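You operate a simulated robot arm through the tools that you are given. There is no shell and no other tool. Be economical: measure what you need, move in short steps, check, and stop when the job is done.

You are at the controls of a simulated robot arm. One attempt, no reset.

TASK
Take the grey foot pad and put it on the front of the right steel table. Then fetch the tall cream test carton and stand it on the top of the long steel table by the wall. Then take the purple tub that says "Green peas" from the top of the long steel table by the wall and put it on the pale board with two outlines. Then take the green carton from the top of the left steel table and leave it on the right part of the middle line belt. Then stack the jar marked "Salted corn" from the right part of the trial line belt on top of the jar that says "Pearl barley". Then put the blue spool on the top of the left steel table. The order counts. Set down upright: tall cream test carton, green carton.

The check looks at the end state, three seconds after you hand in, the way a careful person would. Anything else that was tipped, shoved, dropped, spilled or broken makes it a failure.

THE ROBOT
A 7-joint arm with a vacuum gripper on a trunk, on a base that drives. Base frame: it is fixed to the floor where the robot stands at the start and does not move with it; the origin is under the middle of the robot, x ahead of it, y to its left, z up. Units: mm, rad, N and s.
With the tool pointing down near the work surface it reaches from about 140 to 820 mm from the robot's upright axis, wherever it stands. Its first joint turns from -2.897 to 2.897 rad. Places, roughly: blue spool (6x6x5 cm) [-1200, 1900, 800]; brown jar, cream jar with a blue lid, tall yellow  [-1000, 3000, 750]; front of the right steel table (38x20 cm) [700, 3360, 760]; green carton [500, 1250, 750]; grey foot pad (5x5x3 cm) [700, 200, 800]; pale board with two outlines (22x23x2 cm) [400, -3000, 800]; purple tub [250, -3000, 750]; right part of the middle line belt [600, 2800, 800]; tall cream test carton [500, -1750, 750]; top of the left steel table [600, 1200, 800]; top of the long steel table by the wall [700, -2900, 800]. Payload 1.88 kg.
Tool frame: the origin (TCP) lies in the middle of the cups' lips, and z points out of the cups. The gripper has 1 cup of 32 mm across, covering 32 by 32 mm (tool x, y); the bellows give 14 mm. With the vacuum on, a cup seals on a smooth face that it is pressed against (1 to 4 N); it does not hold porous or soft things. The pull reaches 41 N.
Orientation is that of the tool frame in the base frame, as a unit quaternion [x, y, z, w]. With the cups facing straight down, the tool's x points along the base's -x, its y along +y and its z along -z.

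THE INTERFACE
- The arm moves only by the tool servo_tool. Its argument "moves" is a list of rows, each a list of 7 numbers: the shift along the tool's x, y, z in units of 50 mm (1.0 is 50 mm), then the turn, a rotation vector about the tool's x, y, z in units of 6 degrees (1.0 is 6 degrees), then the vacuum: 1 switches it on, 0 off. In form: [[dx, dy, dz, ax, ay, az, vac], ...]. A call has 1 to 10 rows; each row shifts and turns the commanded pose from where the row before left it, along the tool's axes as they then stand. A call with a number of a shift or a turn outside -1 to 1 is refused whole. Each row takes 0.2 s and may step no farther than 50 mm and 0.15 rad from the row before; otherwise, or with a gripper value out of range, the whole call is refused. Where a pose cannot be reached the arm comes as near as it can. A force on the tool above 40 N (or 10 N above the force at the start of the call, whichever is more), or a blocked arm, ends the call early, and 0.2 s more pass. The pull builds up within a second once a cup has sealed. Time passes only in rows, and 0.2 s behind the last, so rows that do not move give it time. It gives the time, the measured TCP pose, the force on the tool (base axes) and the pull of the vacuum at its end, in the units of the frame above (readings bear some noise), with the torque about the TCP (base axes, N m) and any sound that the robot's microphone picked up.
- Cameras (640 x 400 px; columns grow to the right, rows downward): "scene" is now at [-5.8, 219.4, 1461.4]; the picture's right is [0.70, -0.71, 0.00], its down [-0.55, -0.54, -0.64] and it looks along [0.46, 0.45, -0.77] (base axes); focal length 290 px, centre (320, 200). "wrist" rides on the gripper at [82, 14, -216] in the tool frame; the picture's right is [-0.17, 0.99, 0.00], its down [-0.91, -0.15, -0.37] and it looks along [-0.37, -0.06, 0.93] (tool axes); focal length 243 px, centre (320, 200). There is no depth. A picture from a camera that has moved, and an enlarged one, comes with that camera's place and axes in the base frame and with its lens.
- camera(camera): a new picture of that camera. The clock stands still meanwhile.
- slide_trunk(by): slides the trunk up (or, below 0, down) by that many mm; the arm and the scene camera ride with it, the base frame stays. It gives what a move gives, with no picture.
- steer(legs): drives the robot by 1 to 6 legs, each [ahead, left, turn to the left] in mm, mm and rad, along the robot's own axes; the way and the turn of a leg run together, so that a leg with both is an arc; at most 1500 mm and 3.142 rad a leg. The arm and the cameras ride along, it lands a little off, and it stops where it bumps. It gives what a move gives.
- turn_head(pan, tilt): turns the head with the scene camera to pan (to the left, within 2.705 rad either way) and tilt (down, from -0.506 to 1.204), counted from straight ahead of the robot. It gives what a move gives.
- close_up(camera, box): a new picture of the part [left, top, right, bottom] of that camera's present view, enlarged. The clock stands still meanwhile.
- job_done(): hands the job in; it is judged then, once.

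Go step by step. Nothing tells you exact positions but the pictures and the camera data: compare them with the known pose of the tool, close in by small moves and look again before you grip or let go. The budget is 186 turns and 164 pictures, counting those below and the enlarged ones. Unless the task says otherwise, let go and move clear before handing in, and close with one line.

The tools are called as name(argument=value, ...) on one line, values as JSON. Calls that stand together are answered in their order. servo_tool: Moves the arm, as the interface text tells. Its arguments: {"type":"object","properties":{"moves":{"type":"array","items":{"type":"array","items":{"type":"number"}}}},"required":["moves"]} The other tools are called the same way: slide_trunk (by) slides the trunk up or down; steer (legs) drives the base; turn_head (pan, tilt) turns the head that bears the scene camera; camera (camera) takes a picture; close_up (camera, box) takes an enlarged picture of a part of a camera's view; job_done () hands the job in.

At the start:

```text
clock: 0.0
ee_pos: [249.8, 408.0, 1004.5]
orientation: [0.0, 1.0, 0.0, 0.0]
ft_force: [0.4, 0.4, 0.7]
moment: [0.02, -0.01, 0.02]
pull: 0.0
trunk travel left (down, up): [-425.0, 165.0]
robot x, y, heading: [-0.0, -1.2, 0.001]
head pan, tilt: [0.775, 0.878]
```

scene: 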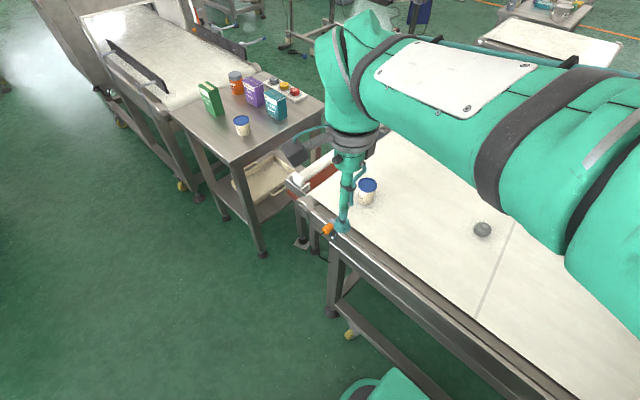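
wrist: 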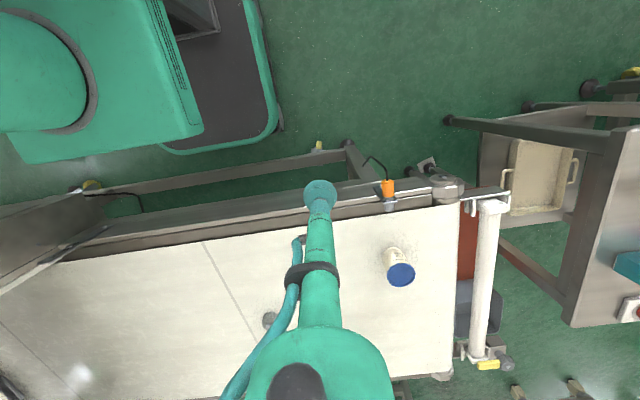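

The grey foot pad sits on the belt in front of me at about (655, 219). I'll move the tool above it at the present height and look with the wrist camera.

servo_tool(moves=[[-0.88, -0.42, 0, 0, 0, 0, 0], [-0.88, -0.42, 0, 0, 0, 0, 0], [-0.88, -0.42, 0, 0, 0, 0, 0], [-0.88, -0.42, 0, 0, 0, 0, 0], [-0.88, -0.42, 0, 0, 0, 0, 0], [-0.88, -0.42, 0, 0, 0, 0, 0], [-0.88, -0.42, 0, 0, 0, 0, 0], [-0.88, -0.42, 0, 0, 0, 0, 0], [-0.88, -0.42, 0, 0, 0, 0, 0]])

camera(camera="wrist")

close_up(camera="scene", box=[400, 180, 560, 280])

```text
clock: 2.0
ee_pos: [644.1, 223.0, 1004.8]
orientation: [0.0, 1.0, 0.001, 0.0]
ft_force: [-1.1, -0.1, 0.2]
moment: [0.0, -0.06, -0.01]
pull: 0.0
trunk travel left (down, up): [-425.0, 165.0]
robot x, y, heading: [-2.3, 1.3, 0.003]
head pan, tilt: [0.775, 0.878]
```

```text
161 pictures are left
camera wrist: at [562.6, 234.5, 1219.7], right [0.17, 0.99, 0.0], down [0.91, -0.15, 0.38], along [0.37, -0.06, -0.93], focal length 243 px, centre (320, 200)
```

wrist: 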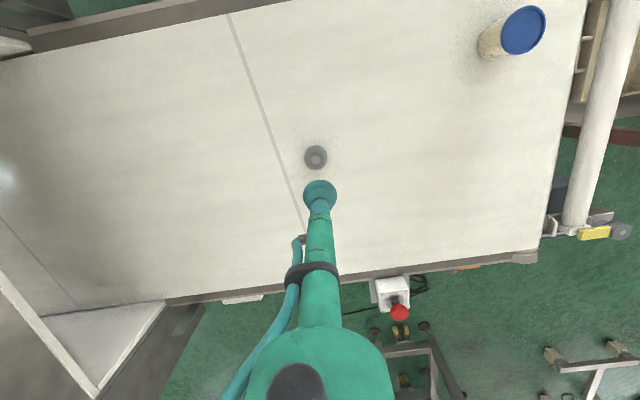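

```text
4.00 times, centred on (480, 230) of scene
camera zoom: at [-5.8, 219.5, 1461.4], right [0.7, -0.71, 0.0], down [-0.55, -0.54, -0.64], along [0.46, 0.45, -0.77], focal length 1160 px, centre (-320, 80)
```

zoom: 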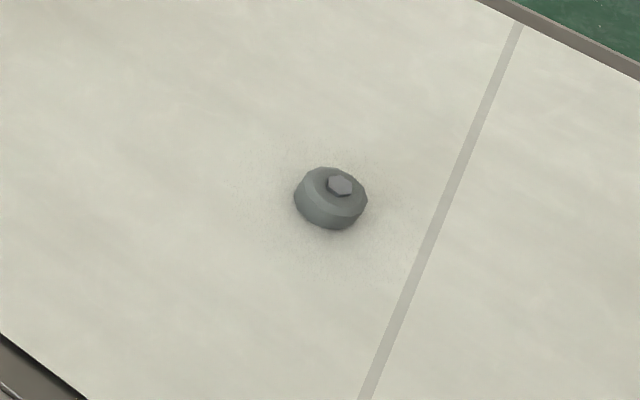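

The pad is almost under the tool, around (650, 214) with its top near z 790; it has a small bolt head on top. I'll lower part of the way and look again.

servo_tool(moves=[[0, -0.1, 1, 0, 0, 0, 0], [-0.1, -0.1, 1, 0, 0, 0, 0], [0, 0, 0.8, 0, 0, 0, 0], [0, 0, 0, 0, 0, 0, 0]])

close_up(camera="wrist", box=[240, 120, 400, 220])

close_up(camera="scene", box=[400, 180, 560, 280])

```text
refused: row 1 steps farther than a row can; nothing moved
```

```text
4.00 times, centred on (320, 170) of wrist
camera zoom: at [562.6, 234.5, 1219.7], right [0.17, 0.99, 0.0], down [0.91, -0.15, 0.38], along [0.37, -0.06, -0.93], focal length 970 px, centre (320, 320)
```

zoom: 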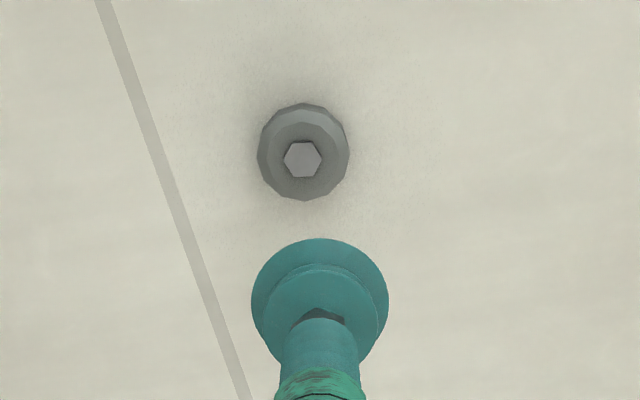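

```text
4.00 times, centred on (480, 230) of scene
camera zoom: at [-5.8, 219.5, 1461.4], right [0.7, -0.71, 0.0], down [-0.55, -0.54, -0.64], along [0.46, 0.45, -0.77], focal length 1160 px, centre (-320, 80)
```

zoom: 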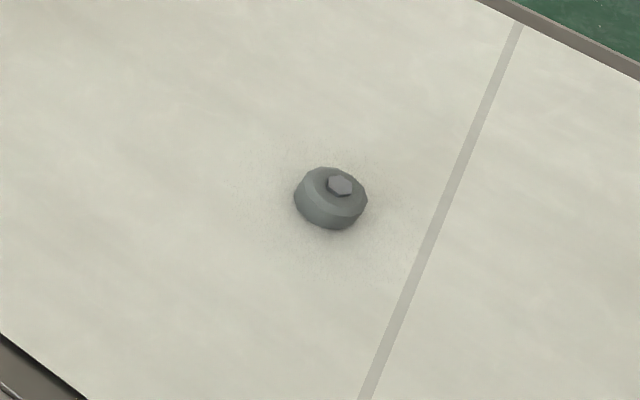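

Triangulating the bolt gives about (658, 211), top near z 780. I'll step down with smaller shifts and check.

servo_tool(moves=[[-0.28, -0.24, 0, 0, 0, 0, 0], [0, 0, 1, 0, 0, 0, 0], [0, 0, 1, 0, 0, 0, 0], [0, 0, 1, 0, 0, 0, 0], [0, 0, 0, 0, 0, 0, 0]])

close_up(camera="wrist", box=[240, 120, 400, 220])

close_up(camera="scene", box=[400, 180, 560, 280])

```text
clock: 3.2
ee_pos: [659.4, 207.7, 854.6]
orientation: [0.0, 1.0, 0.0, 0.0]
ft_force: [0.4, 0.0, -0.2]
moment: [-0.01, 0.01, -0.01]
pull: 0.1
trunk travel left (down, up): [-425.0, 165.0]
robot x, y, heading: [-0.7, 0.6, -0.002]
head pan, tilt: [0.775, 0.878]
```

```text
4.00 times, centred on (320, 170) of wrist
camera zoom: at [576.8, 221.0, 1069.5], right [0.17, 0.99, 0.0], down [0.91, -0.15, 0.38], along [0.37, -0.06, -0.93], focal length 970 px, centre (320, 320)
```

zoom: 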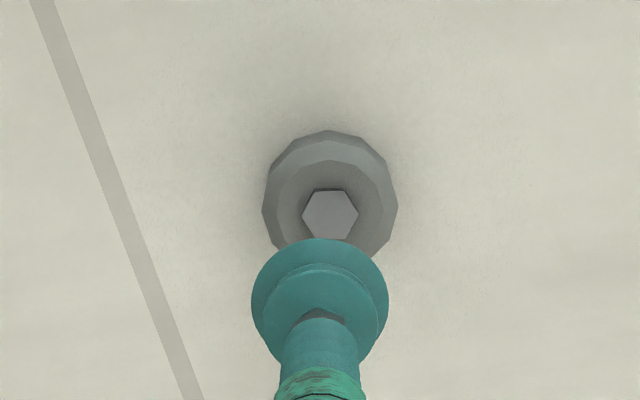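

```text
4.00 times, centred on (480, 230) of scene
camera zoom: at [-5.4, 219.5, 1461.4], right [0.7, -0.71, 0.0], down [-0.55, -0.54, -0.64], along [0.46, 0.45, -0.77], focal length 1160 px, centre (-320, 80)
```

zoom: 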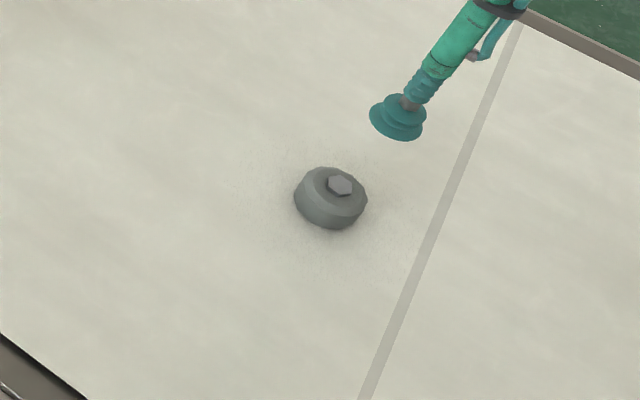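

The pad centre is about (660, 210.5), top around 770–780. I'll centre and lower slowly with the vacuum on.

servo_tool(moves=[[-0.02, 0.07, 0.6, 0, 0, 0, 0], [0, 0, 0.3, 0, 0, 0, 0], [0, 0, 0, 0, 0, 0, 0]])

close_up(camera="wrist", box=[240, 120, 400, 220])

close_up(camera="scene", box=[440, 205, 520, 255])

```text
clock: 4.0
ee_pos: [661.1, 211.7, 810.9]
orientation: [0.001, 1.0, 0.0, 0.001]
ft_force: [0.5, -0.5, 0.2]
moment: [0.02, -0.02, 0.0]
pull: 0.1
trunk travel left (down, up): [-425.0, 165.0]
robot x, y, heading: [-3.4, 2.1, 0.003]
head pan, tilt: [0.775, 0.878]
```

```text
4.00 times, centred on (320, 170) of wrist
camera zoom: at [577.8, 224.6, 1025.7], right [0.17, 0.99, 0.0], down [0.91, -0.15, 0.37], along [0.37, -0.06, -0.93], focal length 970 px, centre (320, 320)
```

zoom: 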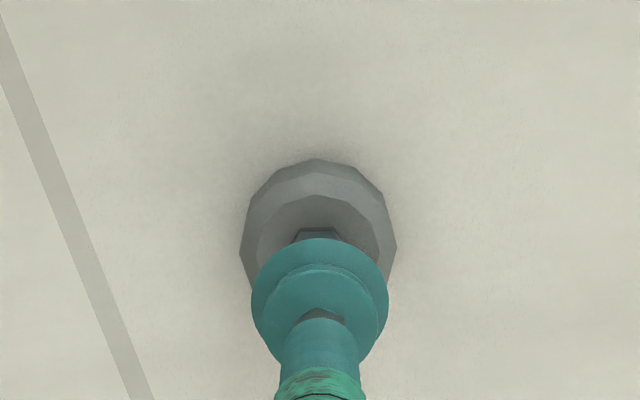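

```text
8.00 times, centred on (480, 230) of scene
camera zoom: at [-5.6, 219.4, 1461.4], right [0.7, -0.71, 0.0], down [-0.55, -0.54, -0.64], along [0.46, 0.45, -0.77], focal length 2320 px, centre (-960, -40)
```

zoom: 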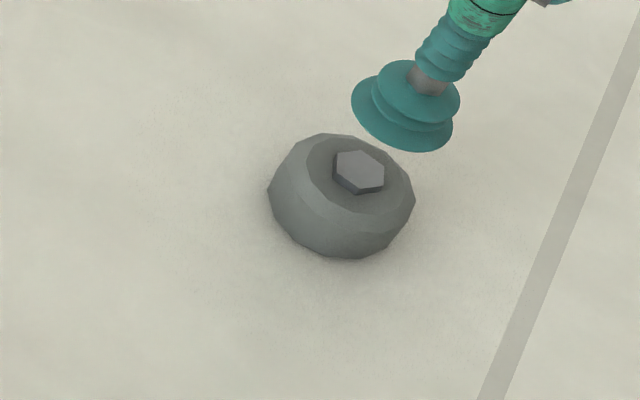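

Centred well. Now short downward steps with vacuum on.

servo_tool(moves=[[0, 0, 0.2, 0, 0, 0, 1], [0, 0, 0.16, 0, 0, 0, 1], [0, 0, 0.08, 0, 0, 0, 1], [0, 0, 0, 0, 0, 0, 1], [0, 0, 0, 0, 0, 0, 1]])

close_up(camera="scene", box=[440, 205, 520, 255])

```text
clock: 5.2
ee_pos: [659.8, 212.1, 787.3]
orientation: [0.0, 1.0, -0.001, 0.0]
ft_force: [-0.4, -0.6, 0.5]
moment: [-0.04, 0.04, -0.02]
pull: 0.0
trunk travel left (down, up): [-425.0, 165.0]
robot x, y, heading: [0.3, 0.2, -0.0]
head pan, tilt: [0.775, 0.878]
```

```text
8.00 times, centred on (480, 230) of scene
camera zoom: at [-5.7, 219.4, 1461.4], right [0.7, -0.71, 0.0], down [-0.55, -0.54, -0.64], along [0.46, 0.45, -0.77], focal length 2320 px, centre (-960, -40)
```

zoom: 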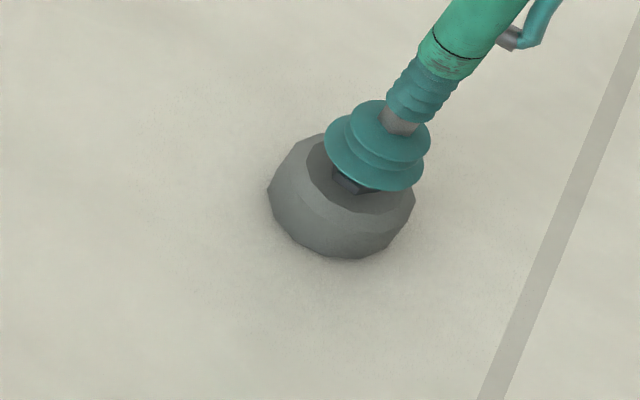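

Almost there; a few more millimetres.

servo_tool(moves=[[0, 0, 0.08, 0, 0, 0, 1], [0, 0, 0.06, 0, 0, 0, 1], [0, 0, 0, 0, 0, 0, 1], [0, 0, 0, 0, 0, 0, 1], [0, 0, 0, 0, 0, 0, 1]])

close_up(camera="scene", box=[440, 205, 520, 255])

```text
clock: 6.4
ee_pos: [660.4, 210.1, 781.4]
orientation: [0.0, 1.0, 0.0, 0.001]
ft_force: [-0.4, 0.0, 0.2]
moment: [-0.02, -0.02, -0.03]
pull: 0.0
trunk travel left (down, up): [-425.0, 165.0]
robot x, y, heading: [0.0, -0.7, -0.001]
head pan, tilt: [0.775, 0.878]
```

```text
8.00 times, centred on (480, 230) of scene
camera zoom: at [-5.7, 219.4, 1461.4], right [0.7, -0.71, 0.0], down [-0.55, -0.54, -0.64], along [0.46, 0.45, -0.77], focal length 2320 px, centre (-960, -40)
```

zoom: 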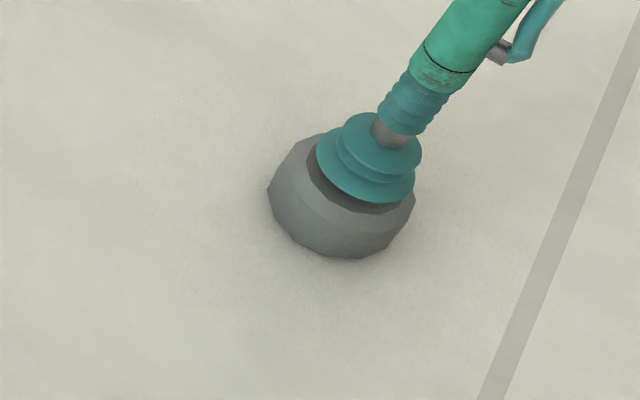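

servo_tool(moves=[[0, 0, 0.04, 0, 0, 0, 1], [0, 0, 0.04, 0, 0, 0, 1], [0, 0, 0.04, 0, 0, 0, 1], [0, 0, 0, 0, 0, 0, 1], [0, 0, 0, 0, 0, 0, 1], [0, 0, 0, 0, 0, 0, 1]])

close_up(camera="scene", box=[440, 205, 520, 255])

```text
clock: 7.8
ee_pos: [658.7, 209.5, 773.5]
orientation: [0.0, 1.0, 0.001, 0.0]
ft_force: [0.3, -0.5, 0.6]
moment: [-0.03, -0.01, 0.0]
pull: 40.8
trunk travel left (down, up): [-425.0, 165.0]
robot x, y, heading: [-0.4, -0.8, 0.001]
head pan, tilt: [0.775, 0.878]
```

```text
8.00 times, centred on (480, 230) of scene
camera zoom: at [-5.8, 219.4, 1461.4], right [0.7, -0.71, 0.0], down [-0.55, -0.54, -0.64], along [0.46, 0.45, -0.77], focal length 2320 px, centre (-960, -40)
```

zoom: 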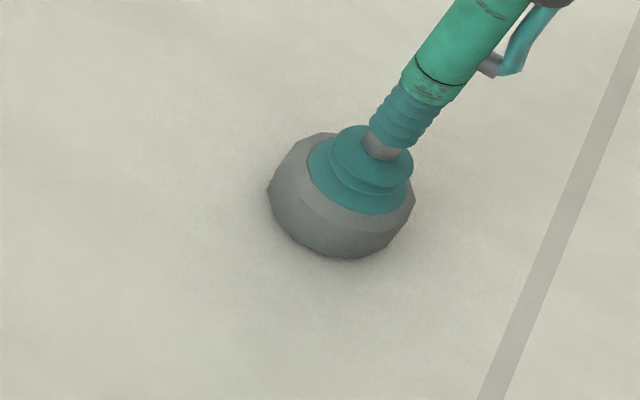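

Sealed (pull 41 N). I'll lift, draw the arm in, and look around to learn the layout toward +y.

servo_tool(moves=[[0, 0, -0.4, 0, 0, 0, 1], [0, 0, -1, 0, 0, 0, 1], [0, 0, -1, 0, 0, 0, 1], [0, 0, -1, 0, 0, 0, 1], [0, 0, -1, 0, 0, 0, 1], [0.95, 0, 0, 0, 0, 0, 1], [0.95, 0, 0, 0, 0, 0, 1], [0.95, 0, 0, 0, 0, 0, 1], [0.95, 0, 0, 0, 0, 0, 1], [0.95, 0, 0, 0, 0, 0, 1]])

turn_head(pan=1.2, tilt=0.45)

camera(camera="scene")

turn_head(pan=2.3, tilt=0.45)

camera(camera="scene")

turn_head(pan=-1.2, tilt=0.45)

camera(camera="scene")

```text
clock: 10.0
ee_pos: [423.0, 208.5, 994.1]
orientation: [0.0, 1.0, 0.0, 0.0]
ft_force: [0.3, 0.3, -1.0]
moment: [-0.01, 0.07, 0.0]
pull: 40.7
trunk travel left (down, up): [-425.0, 165.0]
robot x, y, heading: [2.3, 0.2, 0.007]
head pan, tilt: [0.775, 0.878]
```

```text
clock: 10.9
ee_pos: [423.8, 209.1, 994.3]
orientation: [-0.001, 1.0, 0.0, -0.001]
ft_force: [0.1, 0.1, -0.8]
moment: [-0.03, -0.04, 0.0]
pull: 40.6
trunk travel left (down, up): [-425.0, 165.0]
robot x, y, heading: [0.5, -5.3, -0.001]
head pan, tilt: [1.201, 0.45]
```

```text
150 pictures are left
camera scene: at [-27.4, 251.3, 1497.9], right [0.93, -0.36, 0.0], down [-0.16, -0.41, -0.9], along [0.33, 0.84, -0.44], focal length 290 px, centre (320, 200)
```

scene: 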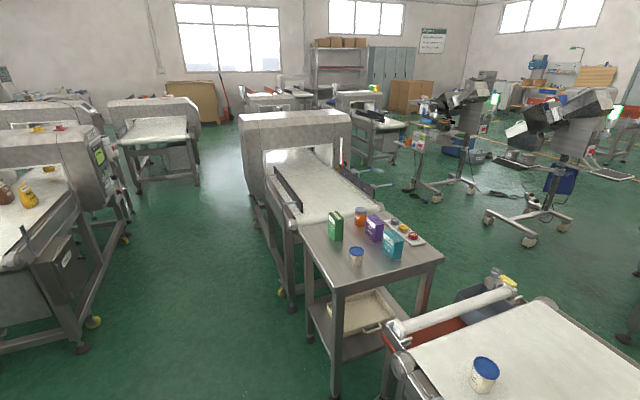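

```text
clock: 12.2
ee_pos: [424.1, 207.9, 994.5]
orientation: [0.0, 1.0, 0.0, 0.0]
ft_force: [-0.6, -0.3, -0.3]
moment: [0.0, -0.01, 0.04]
pull: 40.3
trunk travel left (down, up): [-425.0, 165.0]
robot x, y, heading: [1.8, 4.5, 0.001]
head pan, tilt: [2.3, 0.45]
```

```text
149 pictures are left
camera scene: at [-121.9, 234.2, 1498.0], right [0.75, 0.67, 0.0], down [0.29, -0.32, -0.9], along [-0.6, 0.67, -0.44], focal length 290 px, centre (320, 200)
```

scene: 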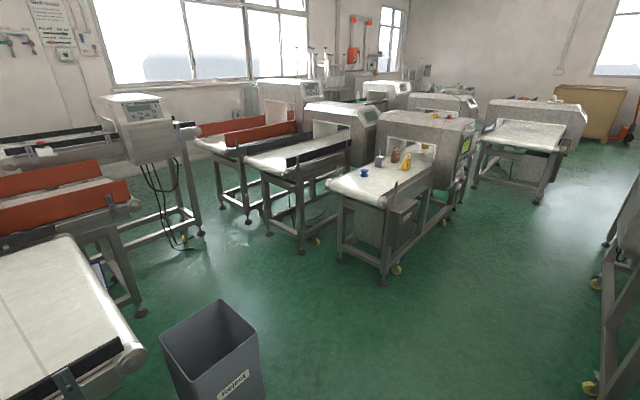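

```text
clock: 15.1
ee_pos: [422.7, 208.2, 993.2]
orientation: [0.0, 1.0, 0.0, 0.0]
ft_force: [-0.2, -0.1, -0.5]
moment: [-0.01, -0.03, 0.01]
pull: 41.0
trunk travel left (down, up): [-425.0, 165.0]
robot x, y, heading: [1.5, -3.1, -0.004]
head pan, tilt: [-1.201, 0.45]
```

```text
148 pictures are left
camera scene: at [-27.4, 80.0, 1498.0], right [-0.93, -0.36, 0.0], down [-0.16, 0.41, -0.9], along [0.33, -0.84, -0.44], focal length 290 px, centre (320, 200)
```

scene: 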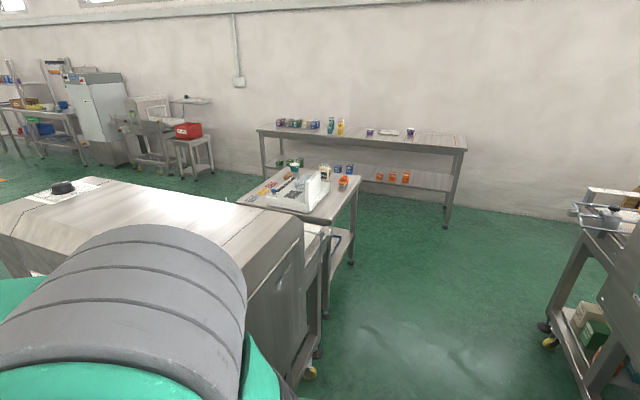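

The pad is held. The aisle runs along x ≈ -300…300 toward +y: left table near (600,1200), middle line beyond it, trial line to the left, right table beyond. I'll retract the arm, back off a little and drive left along the aisle.

servo_tool(moves=[[0.9, 0, -0.4, 0, 0, 0, 1], [0.9, 0, -0.4, 0, 0, 0, 1], [0.9, 0, -0.4, 0, 0, 0, 1], [0, 0, 0, 0, 0, 0, 1]])

turn_head(pan=1.0, tilt=0.5)

steer(legs=[[-200, 0, 0], [0, 1500, 0], [0, 500, 0]])

camera(camera="scene")

```text
clock: 16.1
ee_pos: [287.5, 208.7, 1055.4]
orientation: [0.0, 1.0, 0.0, -0.001]
ft_force: [0.4, -0.5, 0.3]
moment: [0.02, 0.0, -0.02]
pull: 40.3
trunk travel left (down, up): [-425.0, 165.0]
robot x, y, heading: [-0.9, 0.5, -0.002]
head pan, tilt: [-1.201, 0.45]
```

```text
clock: 18.2
ee_pos: [287.4, 208.7, 1056.0]
orientation: [0.0, 1.0, 0.0, 0.0]
ft_force: [-0.2, -0.2, -1.1]
moment: [-0.01, 0.01, 0.0]
pull: 40.4
trunk travel left (down, up): [-425.0, 165.0]
robot x, y, heading: [0.6, -1.9, -0.0]
head pan, tilt: [1.0, 0.499]
```

```text
clock: 29.3
ee_pos: [121.9, 2182.2, 1055.4]
orientation: [0.006, 1.0, 0.0, 0.0]
ft_force: [0.1, -0.9, -0.6]
moment: [-0.02, -0.01, -0.01]
pull: 41.0
trunk travel left (down, up): [-425.0, 165.0]
robot x, y, heading: [-170.0, 1977.7, -0.011]
head pan, tilt: [1.0, 0.499]
```

```text
147 pictures are left
camera scene: at [-176.9, 2218.9, 1493.5], right [0.83, -0.55, 0.0], down [-0.26, -0.4, -0.88], along [0.48, 0.73, -0.48], focal length 290 px, centre (320, 200)
```

scene: 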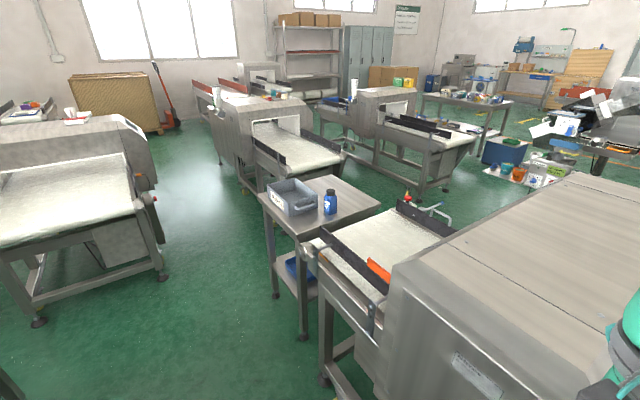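

The right steel table is ahead, spanning about x 300–770, y 3100–3570, with a bin and a blue bottle on its near side. Drive on alongside it and look.

steer(legs=[[0, 1370, 0.011], [120, 0, 0]])

turn_head(pan=0.2, tilt=0.75)

camera(camera="scene")

camera(camera="wrist")

```text
clock: 37.0
ee_pos: [227.4, 3567.2, 1053.9]
orientation: [-0.013, 1.0, 0.0, -0.001]
ft_force: [0.3, 0.7, -0.6]
moment: [0.01, -0.01, -0.02]
pull: 40.5
trunk travel left (down, up): [-425.0, 165.0]
robot x, y, heading: [-54.3, 3350.4, 0.019]
head pan, tilt: [1.0, 0.499]
```

```text
clock: 38.1
ee_pos: [226.7, 3566.9, 1055.4]
orientation: [-0.013, 1.0, 0.0, 0.0]
ft_force: [0.4, -0.2, -0.4]
moment: [-0.02, 0.04, 0.01]
pull: 40.4
trunk travel left (down, up): [-425.0, 165.0]
robot x, y, heading: [-58.0, 3351.2, 0.025]
head pan, tilt: [0.201, 0.75]
```

```text
146 pictures are left
camera scene: at [-38.9, 3533.3, 1471.6], right [0.22, -0.97, 0.0], down [-0.66, -0.15, -0.73], along [0.71, 0.16, -0.68], focal length 290 px, centre (320, 200)
```

scene: 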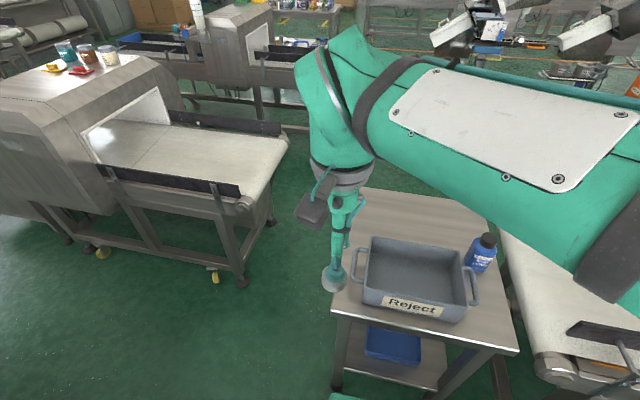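

```text
145 pictures are left
camera wrist: at [144.2, 3578.0, 1270.3], right [0.14, 0.99, 0.0], down [0.92, -0.13, 0.37], along [0.37, -0.05, -0.93], focal length 243 px, centre (320, 200)
```

wrist: 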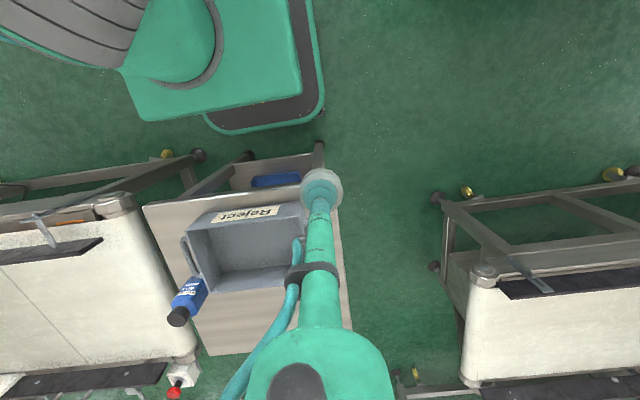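

The free strip is the far (+x) side of the table, x 520–780. I'll bring the pad above about (690, 3370).

servo_tool(moves=[[-0.9, -0.41, 0, 0, 0, 0, 1], [-0.9, -0.41, 0, 0, 0, 0, 1], [-0.9, -0.41, 0, 0, 0, 0, 1], [-0.9, -0.41, 0, 0, 0, 0, 1], [-0.9, -0.41, 0, 0, 0, 0, 1], [-0.9, -0.41, 0, 0, 0, 0, 1], [-0.9, -0.41, 0, 0, 0, 0, 1], [-0.9, -0.41, 0, 0, 0, 0, 1], [-0.9, -0.41, 0, 0, 0, 0, 1], [-0.9, -0.41, 0, 0, 0, 0, 1]])

servo_tool(moves=[[0, 0, 1, 0, 0, 0, 1], [0, 0, 1, 0, 0, 0, 1], [0, 0, 1, 0, 0, 0, 1], [0, 0, 0.6, 0, 0, 0, 1], [0, 0, 0, 0, 0, 0, 1]])

camera(camera="wrist")

camera(camera="scene")

```text
clock: 40.3
ee_pos: [679.9, 3373.7, 1052.5]
orientation: [-0.012, 1.0, 0.0, -0.002]
ft_force: [2.4, -0.1, -7.0]
moment: [-0.06, 0.43, 0.02]
pull: 40.7
trunk travel left (down, up): [-425.0, 165.0]
robot x, y, heading: [-51.4, 3347.7, 0.024]
head pan, tilt: [0.201, 0.75]
```

```text
clock: 41.5
ee_pos: [680.4, 3375.3, 874.9]
orientation: [-0.012, 1.0, 0.0, 0.0]
ft_force: [0.2, -0.5, -0.5]
moment: [-0.04, 0.04, 0.0]
pull: 40.6
trunk travel left (down, up): [-425.0, 165.0]
robot x, y, heading: [-54.4, 3351.7, 0.025]
head pan, tilt: [0.201, 0.75]
```

```text
144 pictures are left
camera wrist: at [598.6, 3386.4, 1089.6], right [0.14, 0.99, 0.0], down [0.92, -0.13, 0.37], along [0.37, -0.05, -0.93], focal length 243 px, centre (320, 200)
```

wrist: 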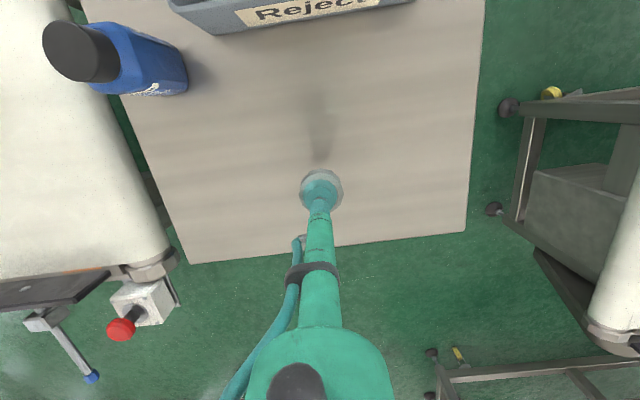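

```text
143 pictures are left
camera scene: at [-38.7, 3533.2, 1471.5], right [0.22, -0.97, 0.0], down [-0.66, -0.15, -0.73], along [0.71, 0.16, -0.68], focal length 290 px, centre (320, 200)
```

scene: 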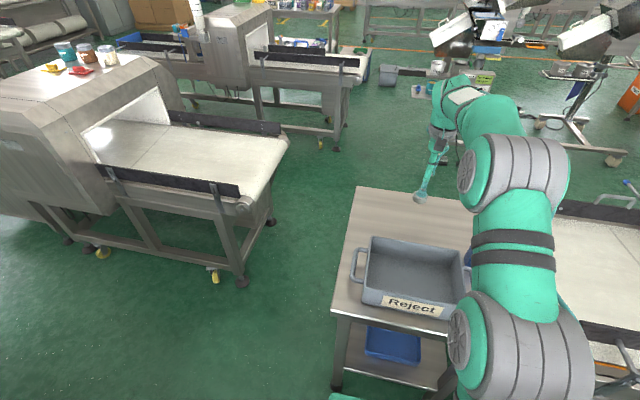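

Over a clear spot. Shift 15 mm farther to centre on the strip and lower toward the table gently.

servo_tool(moves=[[-0.3, 0, 0, 0, 0, 0, 1], [0, 0, 0.8, 0, 0, 0, 1], [0, 0, 0.4, 0, 0, 0, 1], [0, 0, 0.1, 0, 0, 0, 1], [0, 0, 0.1, 0, 0, 0, 1], [0, 0, 0.06, 0, 0, 0, 1], [0, 0, 0, 0, 0, 0, 1]])

close_up(camera="scene", box=[360, 150, 480, 225])

```text
clock: 43.1
ee_pos: [696.2, 3373.0, 801.5]
orientation: [-0.013, 1.0, 0.001, 0.001]
ft_force: [0.5, -0.3, -0.2]
moment: [-0.01, -0.02, 0.03]
pull: 40.7
trunk travel left (down, up): [-425.0, 165.0]
robot x, y, heading: [-55.6, 3353.2, 0.025]
head pan, tilt: [0.201, 0.75]
```

```text
5.33 times, centred on (420, 188) of scene
camera zoom: at [-38.8, 3533.2, 1471.5], right [0.22, -0.97, 0.0], down [-0.66, -0.15, -0.73], along [0.71, 0.16, -0.68], focal length 1546 px, centre (-213, 267)
```

zoom: 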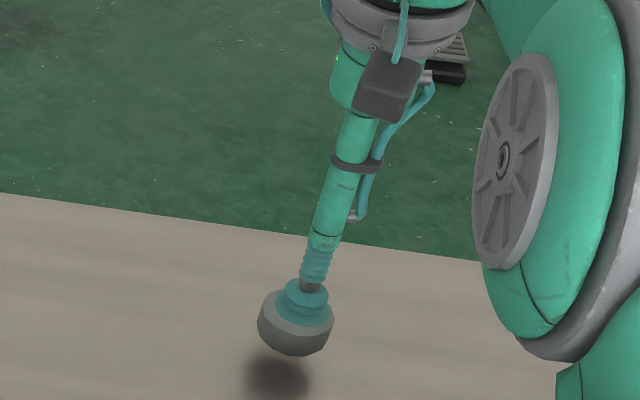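

servo_tool(moves=[[0, 0, 0.2, 0, 0, 0, 1], [0, 0, 0.1, 0, 0, 0, 1], [0, 0, 0.04, 0, 0, 0, 1], [0, 0, 0, 0, 0, 0, 1]])

close_up(camera="scene", box=[360, 150, 480, 225])

```text
clock: 44.1
ee_pos: [697.0, 3373.4, 784.9]
orientation: [-0.013, 1.0, 0.0, 0.001]
ft_force: [0.4, 0.9, -0.1]
moment: [-0.01, 0.03, -0.02]
pull: 40.2
trunk travel left (down, up): [-425.0, 165.0]
robot x, y, heading: [-56.4, 3350.1, 0.03]
head pan, tilt: [0.201, 0.75]
```

```text
5.33 times, centred on (420, 188) of scene
camera zoom: at [-38.8, 3533.2, 1471.5], right [0.22, -0.97, 0.0], down [-0.66, -0.15, -0.73], along [0.71, 0.16, -0.68], focal length 1546 px, centre (-213, 267)
```

zoom: 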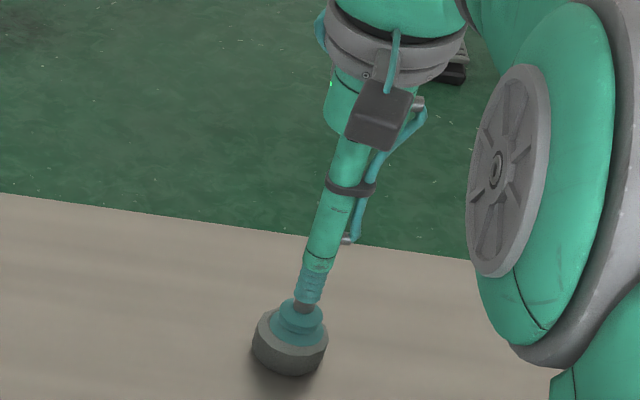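

servo_tool(moves=[[0, 0, 0.06, 0, 0, 0, 1], [0, 0, 0.04, 0, 0, 0, 1], [0, 0, 0.04, 0, 0, 0, 1], [0, 0, 0, 0, 0, 0, 1]])

close_up(camera="scene", box=[360, 150, 480, 225])

```text
clock: 45.1
ee_pos: [695.1, 3373.5, 782.6]
orientation: [-0.012, 1.0, 0.0, 0.003]
ft_force: [-1.0, -2.7, 24.2]
moment: [0.02, 0.12, -0.07]
pull: 41.3
trunk travel left (down, up): [-425.0, 165.0]
robot x, y, heading: [-56.0, 3351.4, 0.028]
head pan, tilt: [0.201, 0.75]
```

```text
5.33 times, centred on (420, 188) of scene
camera zoom: at [-40.9, 3533.0, 1471.8], right [0.22, -0.97, 0.0], down [-0.66, -0.15, -0.73], along [0.71, 0.16, -0.68], focal length 1546 px, centre (-213, 267)
```

zoom: 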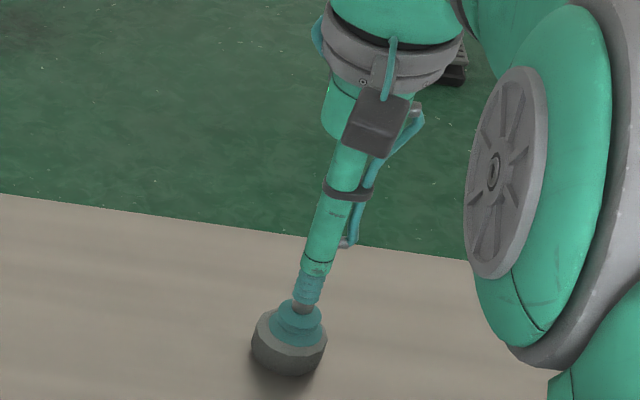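

Contact (24 N). Relax a bit, release, and lift clear.

servo_tool(moves=[[0, 0, -0.08, 0, 0, 0, 1], [0, 0, 0, 0, 0, 0, 0], [0, 0, 0, 0, 0, 0, 0], [0, 0, 0, 0, 0, 0, 0], [0, 0, -0.1, 0, 0, 0, 0], [0, 0, -0.4, 0, 0, 0, 0], [0, 0, -1, 0, 0, 0, 0], [0, 0, -1, 0, 0, 0, 0]])

close_up(camera="scene", box=[360, 150, 480, 225])

camera(camera="wrist")

```text
clock: 46.9
ee_pos: [697.4, 3371.9, 907.2]
orientation: [-0.012, 1.0, 0.0, -0.001]
ft_force: [0.1, -1.3, -0.7]
moment: [-0.01, 0.02, 0.02]
pull: 0.0
trunk travel left (down, up): [-425.0, 165.0]
robot x, y, heading: [-55.1, 3353.3, 0.027]
head pan, tilt: [0.201, 0.75]
```

```text
5.33 times, centred on (420, 188) of scene
camera zoom: at [-38.7, 3533.2, 1471.5], right [0.22, -0.97, 0.0], down [-0.66, -0.15, -0.73], along [0.71, 0.16, -0.68], focal length 1546 px, centre (-213, 267)
```

zoom: 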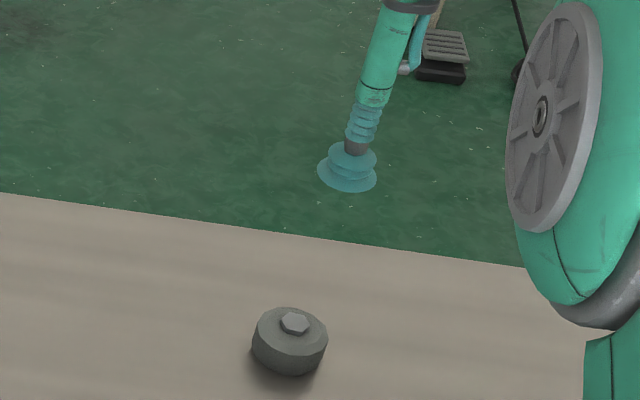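

```text
138 pictures are left
camera wrist: at [615.2, 3383.5, 1121.8], right [0.14, 0.99, 0.0], down [0.92, -0.13, 0.37], along [0.37, -0.05, -0.93], focal length 243 px, centre (320, 200)
```

wrist: 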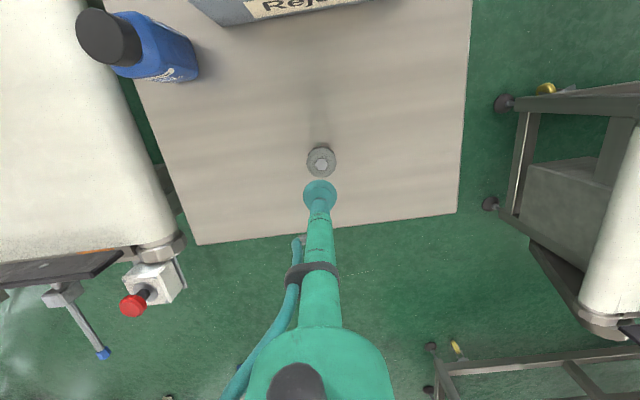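

The pad rests on the front strip. Retract, back off, and drive to the other end of the aisle toward the tall cream carton.

servo_tool(moves=[[0.7, 0, -0.65, 0, 0, 0, 0], [0.7, 0, -0.65, 0, 0, 0, 0], [0.7, 0, -0.65, 0, 0, 0, 0], [0.7, 0, -0.65, 0, 0, 0, 0], [0.95, 0, 0, 0, 0, 0, 0], [0.95, 0, 0, 0, 0, 0, 0], [0.95, 0, 0, 0, 0, 0, 0], [0.95, 0, 0, 0, 0, 0, 0], [0.95, 0, 0, 0, 0, 0, 0], [0.95, 0, 0, 0, 0, 0, 0]])

steer(legs=[[-130, 0, -0.027], [0, -1500, 0], [0, -1500, 0], [0, -350, 0]])

turn_head(pan=-1.1, tilt=0.5)

camera(camera="scene")

```text
clock: 49.1
ee_pos: [271.7, 3363.9, 1036.9]
orientation: [-0.012, 1.0, 0.0, 0.0]
ft_force: [0.3, 0.0, 0.1]
moment: [0.03, 0.06, -0.03]
pull: 0.0
trunk travel left (down, up): [-425.0, 165.0]
robot x, y, heading: [-55.1, 3348.7, 0.026]
head pan, tilt: [0.201, 0.75]
```

```text
clock: 66.2
ee_pos: [138.9, 31.0, 1037.3]
orientation: [-0.008, 1.0, 0.0, 0.0]
ft_force: [-0.3, 0.1, -0.2]
moment: [-0.02, 0.0, 0.0]
pull: 0.1
trunk travel left (down, up): [-425.0, 165.0]
robot x, y, heading: [-187.9, 17.1, 0.015]
head pan, tilt: [0.201, 0.75]
```

```text
clock: 67.7
ee_pos: [138.6, 30.7, 1038.9]
orientation: [-0.008, 1.0, 0.0, 0.0]
ft_force: [-0.3, 0.4, -0.7]
moment: [0.02, 0.02, -0.01]
pull: 0.1
trunk travel left (down, up): [-425.0, 165.0]
robot x, y, heading: [-193.4, 25.0, 0.013]
head pan, tilt: [-1.1, 0.499]
```

```text
137 pictures are left
camera scene: at [-210.4, 105.1, 1493.5], right [-0.88, -0.47, 0.0], down [-0.22, 0.42, -0.88], along [0.41, -0.78, -0.48], focal length 290 px, centre (320, 200)
```

scene: 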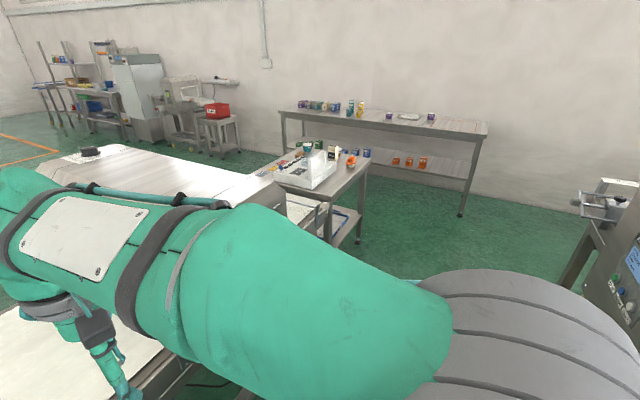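

steer(legs=[[0, -1500, -0.013], [0, -180, 0]])

turn_head(pan=-0.1, tilt=0.7)

camera(camera="scene")

camera(camera="wrist")

```text
clock: 76.2
ee_pos: [149.9, -1659.4, 1037.2]
orientation: [0.0, 1.0, 0.0, 0.0]
ft_force: [-0.2, -0.4, 0.3]
moment: [0.01, 0.01, 0.02]
pull: 0.1
trunk travel left (down, up): [-425.0, 165.0]
robot x, y, heading: [-182.9, -1668.1, 0.003]
head pan, tilt: [-1.1, 0.499]
```

```text
clock: 77.5
ee_pos: [147.7, -1660.2, 1037.5]
orientation: [0.001, 1.0, 0.0, 0.0]
ft_force: [-0.1, 0.6, -0.4]
moment: [-0.01, 0.0, 0.0]
pull: 0.1
trunk travel left (down, up): [-425.0, 165.0]
robot x, y, heading: [-178.6, -1663.0, -0.004]
head pan, tilt: [-0.099, 0.7]
```

```text
136 pictures are left
camera scene: at [-155.5, -1507.0, 1475.8], right [-0.1, -0.99, 0.0], down [-0.64, 0.07, -0.77], along [0.76, -0.08, -0.64], focal length 290 px, centre (320, 200)
```

scene: 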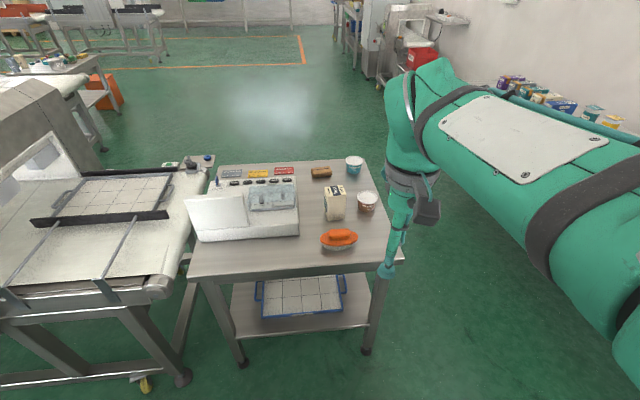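

```text
135 pictures are left
camera wrist: at [66.0, -1646.7, 1252.4], right [0.17, 0.99, 0.0], down [0.91, -0.15, 0.37], along [0.37, -0.06, -0.93], focal length 243 px, centre (320, 200)
```

wrist: 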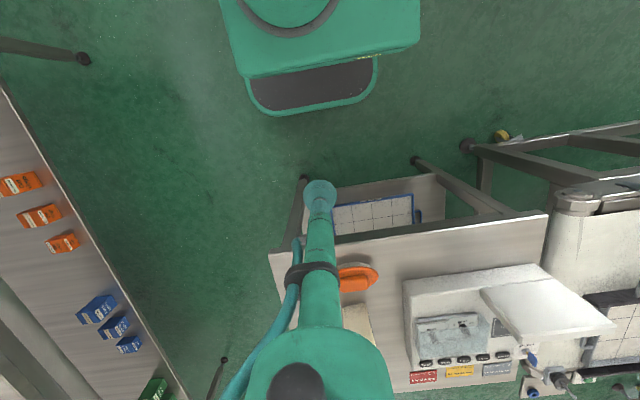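

The tall cream carton stands at about (590, -1640) beside an orange brush, an ink/grey jar and a box. I'll move a bit nearer and zoom in.

steer(legs=[[120, 0, 0]])

camera(camera="scene")

close_up(camera="scene", box=[280, 150, 440, 250])

```text
clock: 78.8
ee_pos: [267.8, -1659.2, 1037.2]
orientation: [-0.001, 1.0, 0.0, -0.001]
ft_force: [0.4, -0.8, -0.6]
moment: [-0.03, -0.06, 0.03]
pull: 0.0
trunk travel left (down, up): [-425.0, 165.0]
robot x, y, heading: [-61.5, -1664.8, -0.002]
head pan, tilt: [-0.099, 0.7]
```

```text
134 pictures are left
camera scene: at [-36.3, -1506.8, 1475.8], right [-0.1, -1.0, 0.0], down [-0.64, 0.06, -0.77], along [0.76, -0.07, -0.64], focal length 290 px, centre (320, 200)
```

scene: 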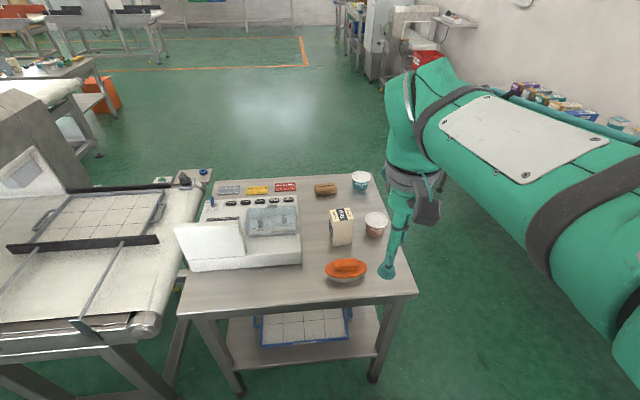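

```text
4.00 times, centred on (360, 200) of scene
camera zoom: at [-36.3, -1506.8, 1475.8], right [-0.1, -1.0, 0.0], down [-0.64, 0.06, -0.77], along [0.76, -0.07, -0.64], focal length 1160 px, centre (160, 200)
```

zoom: 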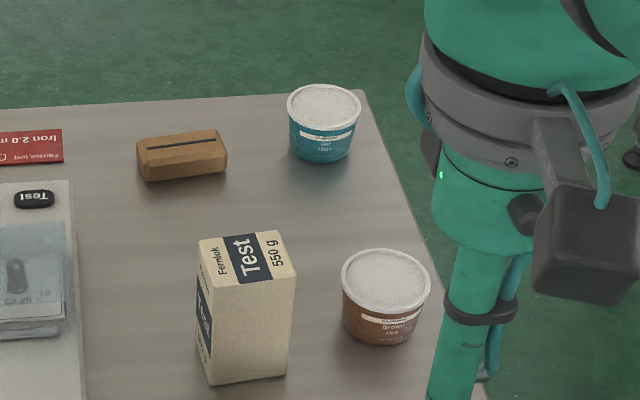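

The carton's top is at about (608, -1636, 868). I'll move above it and check with the wrist camera.

servo_tool(moves=[[-0.85, 0.06, 0, 0, 0, 0, 0], [-0.85, 0.06, 0, 0, 0, 0, 0], [-0.85, 0.06, 0, 0, 0, 0, 0], [-0.85, 0.06, 0, 0, 0, 0, 0], [-0.85, 0.06, 0, 0, 0, 0, 0], [-0.85, 0.06, 0, 0, 0, 0, 0], [-0.85, 0.06, 0, 0, 0, 0, 0], [-0.85, 0.06, 0, 0, 0, 0, 0], [0, 0, 0.9, 0, 0, 0, 0], [0, 0, 0, 0, 0, 0, 0]])

close_up(camera="wrist", box=[200, 80, 440, 230])

close_up(camera="scene", box=[280, 150, 440, 250])

```text
clock: 81.0
ee_pos: [608.5, -1634.7, 993.6]
orientation: [-0.001, 1.0, 0.0, 0.0]
ft_force: [-0.8, -0.5, 0.0]
moment: [0.01, 0.04, -0.02]
pull: 0.0
trunk travel left (down, up): [-425.0, 165.0]
robot x, y, heading: [-60.6, -1664.4, -0.002]
head pan, tilt: [-0.099, 0.7]
```

```text
2.67 times, centred on (320, 155) of wrist
camera zoom: at [526.1, -1620.9, 1207.4], right [0.16, 0.99, 0.0], down [0.91, -0.15, 0.37], along [0.37, -0.06, -0.93], focal length 647 px, centre (320, 320)
```

zoom: 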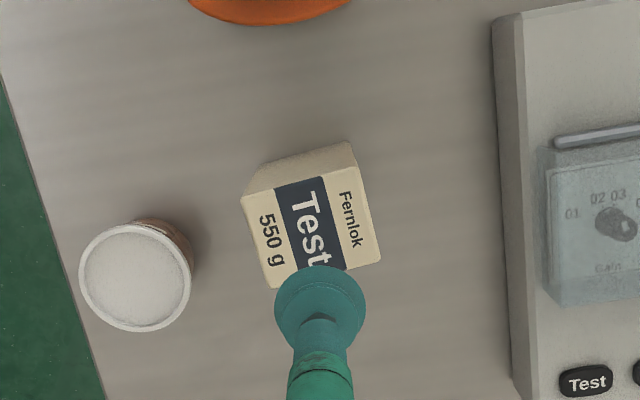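

```text
4.00 times, centred on (360, 200) of scene
camera zoom: at [-36.1, -1506.8, 1475.8], right [-0.1, -1.0, 0.0], down [-0.64, 0.06, -0.76], along [0.76, -0.07, -0.64], focal length 1160 px, centre (160, 200)
```

zoom: 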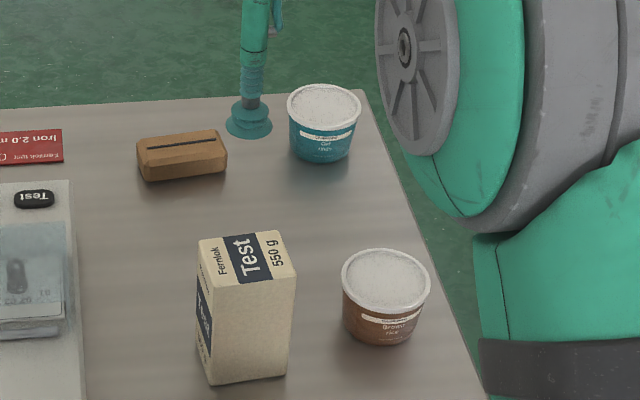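

The top centre is at about (608.5, -1639). Lower to just above it, then press with vacuum.

servo_tool(moves=[[0, -0.08, 0.9, 0, 0, 0, 0], [0, 0, 0.9, 0, 0, 0, 0], [0, 0, 0.3, 0, 0, 0, 0], [0, 0, 0, 0, 0, 0, 0]])

close_up(camera="scene", box=[300, 175, 380, 225])

close_up(camera="wrist", box=[200, 80, 440, 230])

```text
clock: 82.0
ee_pos: [608.8, -1636.2, 886.4]
orientation: [-0.001, 1.0, 0.0, 0.001]
ft_force: [0.1, -0.1, -1.0]
moment: [-0.02, 0.02, -0.04]
pull: 0.1
trunk travel left (down, up): [-425.0, 165.0]
robot x, y, heading: [-59.0, -1665.3, 0.004]
head pan, tilt: [-0.099, 0.7]
```

```text
8.00 times, centred on (340, 200) of scene
camera zoom: at [-36.0, -1506.8, 1475.8], right [-0.1, -1.0, 0.0], down [-0.64, 0.06, -0.76], along [0.76, -0.07, -0.64], focal length 2320 px, centre (160, 200)
```

zoom: 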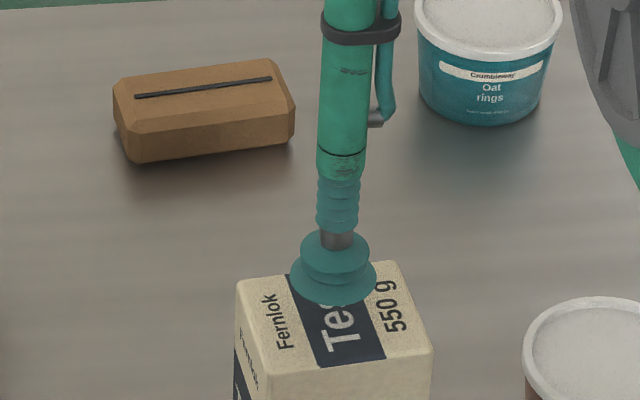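

```text
2.67 times, centred on (320, 155) of wrist
camera zoom: at [526.5, -1624.5, 1100.9], right [0.16, 0.99, 0.0], down [0.91, -0.15, 0.37], along [0.37, -0.06, -0.93], focal length 647 px, centre (320, 320)
```

zoom: 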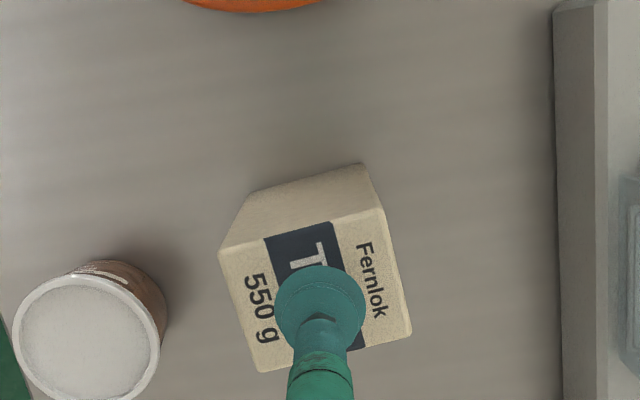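

servo_tool(moves=[[0, 0, 0.2, 0, 0, 0, 1], [0, 0, 0.06, 0, 0, 0, 1], [0, 0, 0.06, 0, 0, 0, 1], [0, 0, 0.04, 0, 0, 0, 1], [0, 0, 0, 0, 0, 0, 1], [0, 0, 0, 0, 0, 0, 1], [0, 0, 0, 0, 0, 0, 1]])

```text
clock: 83.6
ee_pos: [607.9, -1637.9, 868.3]
orientation: [-0.001, 1.0, 0.0, 0.001]
ft_force: [-0.6, -0.3, 0.7]
moment: [0.01, 0.01, 0.03]
pull: 40.3
trunk travel left (down, up): [-425.0, 165.0]
robot x, y, heading: [-60.7, -1665.0, 0.003]
head pan, tilt: [-0.099, 0.7]
```

Sealed. Lift the carton straight up, draw it in, and look toward the long wall table.

servo_tool(moves=[[0, 0, -0.3, 0, 0, 0, 1], [0, 0, -1, 0, 0, 0, 1], [0, 0, -1, 0, 0, 0, 1], [0, 0, -1, 0, 0, 0, 1], [0.7, 0, -0.5, 0, 0, 0, 1], [0.95, 0, 0, 0, 0, 0, 1], [0.95, 0, 0, 0, 0, 0, 1], [0.95, 0, 0, 0, 0, 0, 1], [0.95, 0, 0, 0, 0, 0, 1], [0.95, 0, 0, 0, 0, 0, 1]])

steer(legs=[[-120, 0, 0], [0, -600, 0]])

turn_head(pan=-1.2, tilt=0.6)

camera(camera="scene")

```text
clock: 85.8
ee_pos: [334.9, -1639.2, 1057.7]
orientation: [-0.001, 1.0, 0.0, -0.001]
ft_force: [0.6, -0.4, -5.0]
moment: [-0.01, 0.07, 0.0]
pull: 40.7
trunk travel left (down, up): [-425.0, 165.0]
robot x, y, heading: [-60.7, -1665.2, 0.003]
head pan, tilt: [-0.099, 0.7]
```

```text
clock: 90.0
ee_pos: [214.4, -2240.1, 1058.1]
orientation: [-0.002, 1.0, 0.001, 0.0]
ft_force: [0.5, -0.5, -5.9]
moment: [0.02, 0.02, 0.01]
pull: 40.7
trunk travel left (down, up): [-425.0, 165.0]
robot x, y, heading: [-184.6, -2262.0, 0.005]
head pan, tilt: [-0.099, 0.7]
```

```text
clock: 91.3
ee_pos: [212.3, -2240.3, 1057.9]
orientation: [-0.001, 1.0, 0.001, 0.0]
ft_force: [-0.4, 0.2, -5.4]
moment: [0.0, 0.01, -0.01]
pull: 40.9
trunk travel left (down, up): [-425.0, 165.0]
robot x, y, heading: [-182.6, -2262.1, -0.002]
head pan, tilt: [-1.201, 0.6]
```

```text
128 pictures are left
camera scene: at [-210.5, -2181.1, 1484.4], right [-0.93, -0.36, 0.0], down [-0.21, 0.53, -0.83], along [0.3, -0.77, -0.56], focal length 290 px, centre (320, 200)
```

scene: 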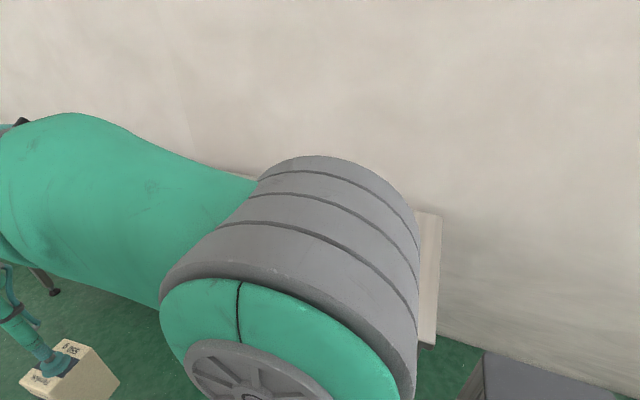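

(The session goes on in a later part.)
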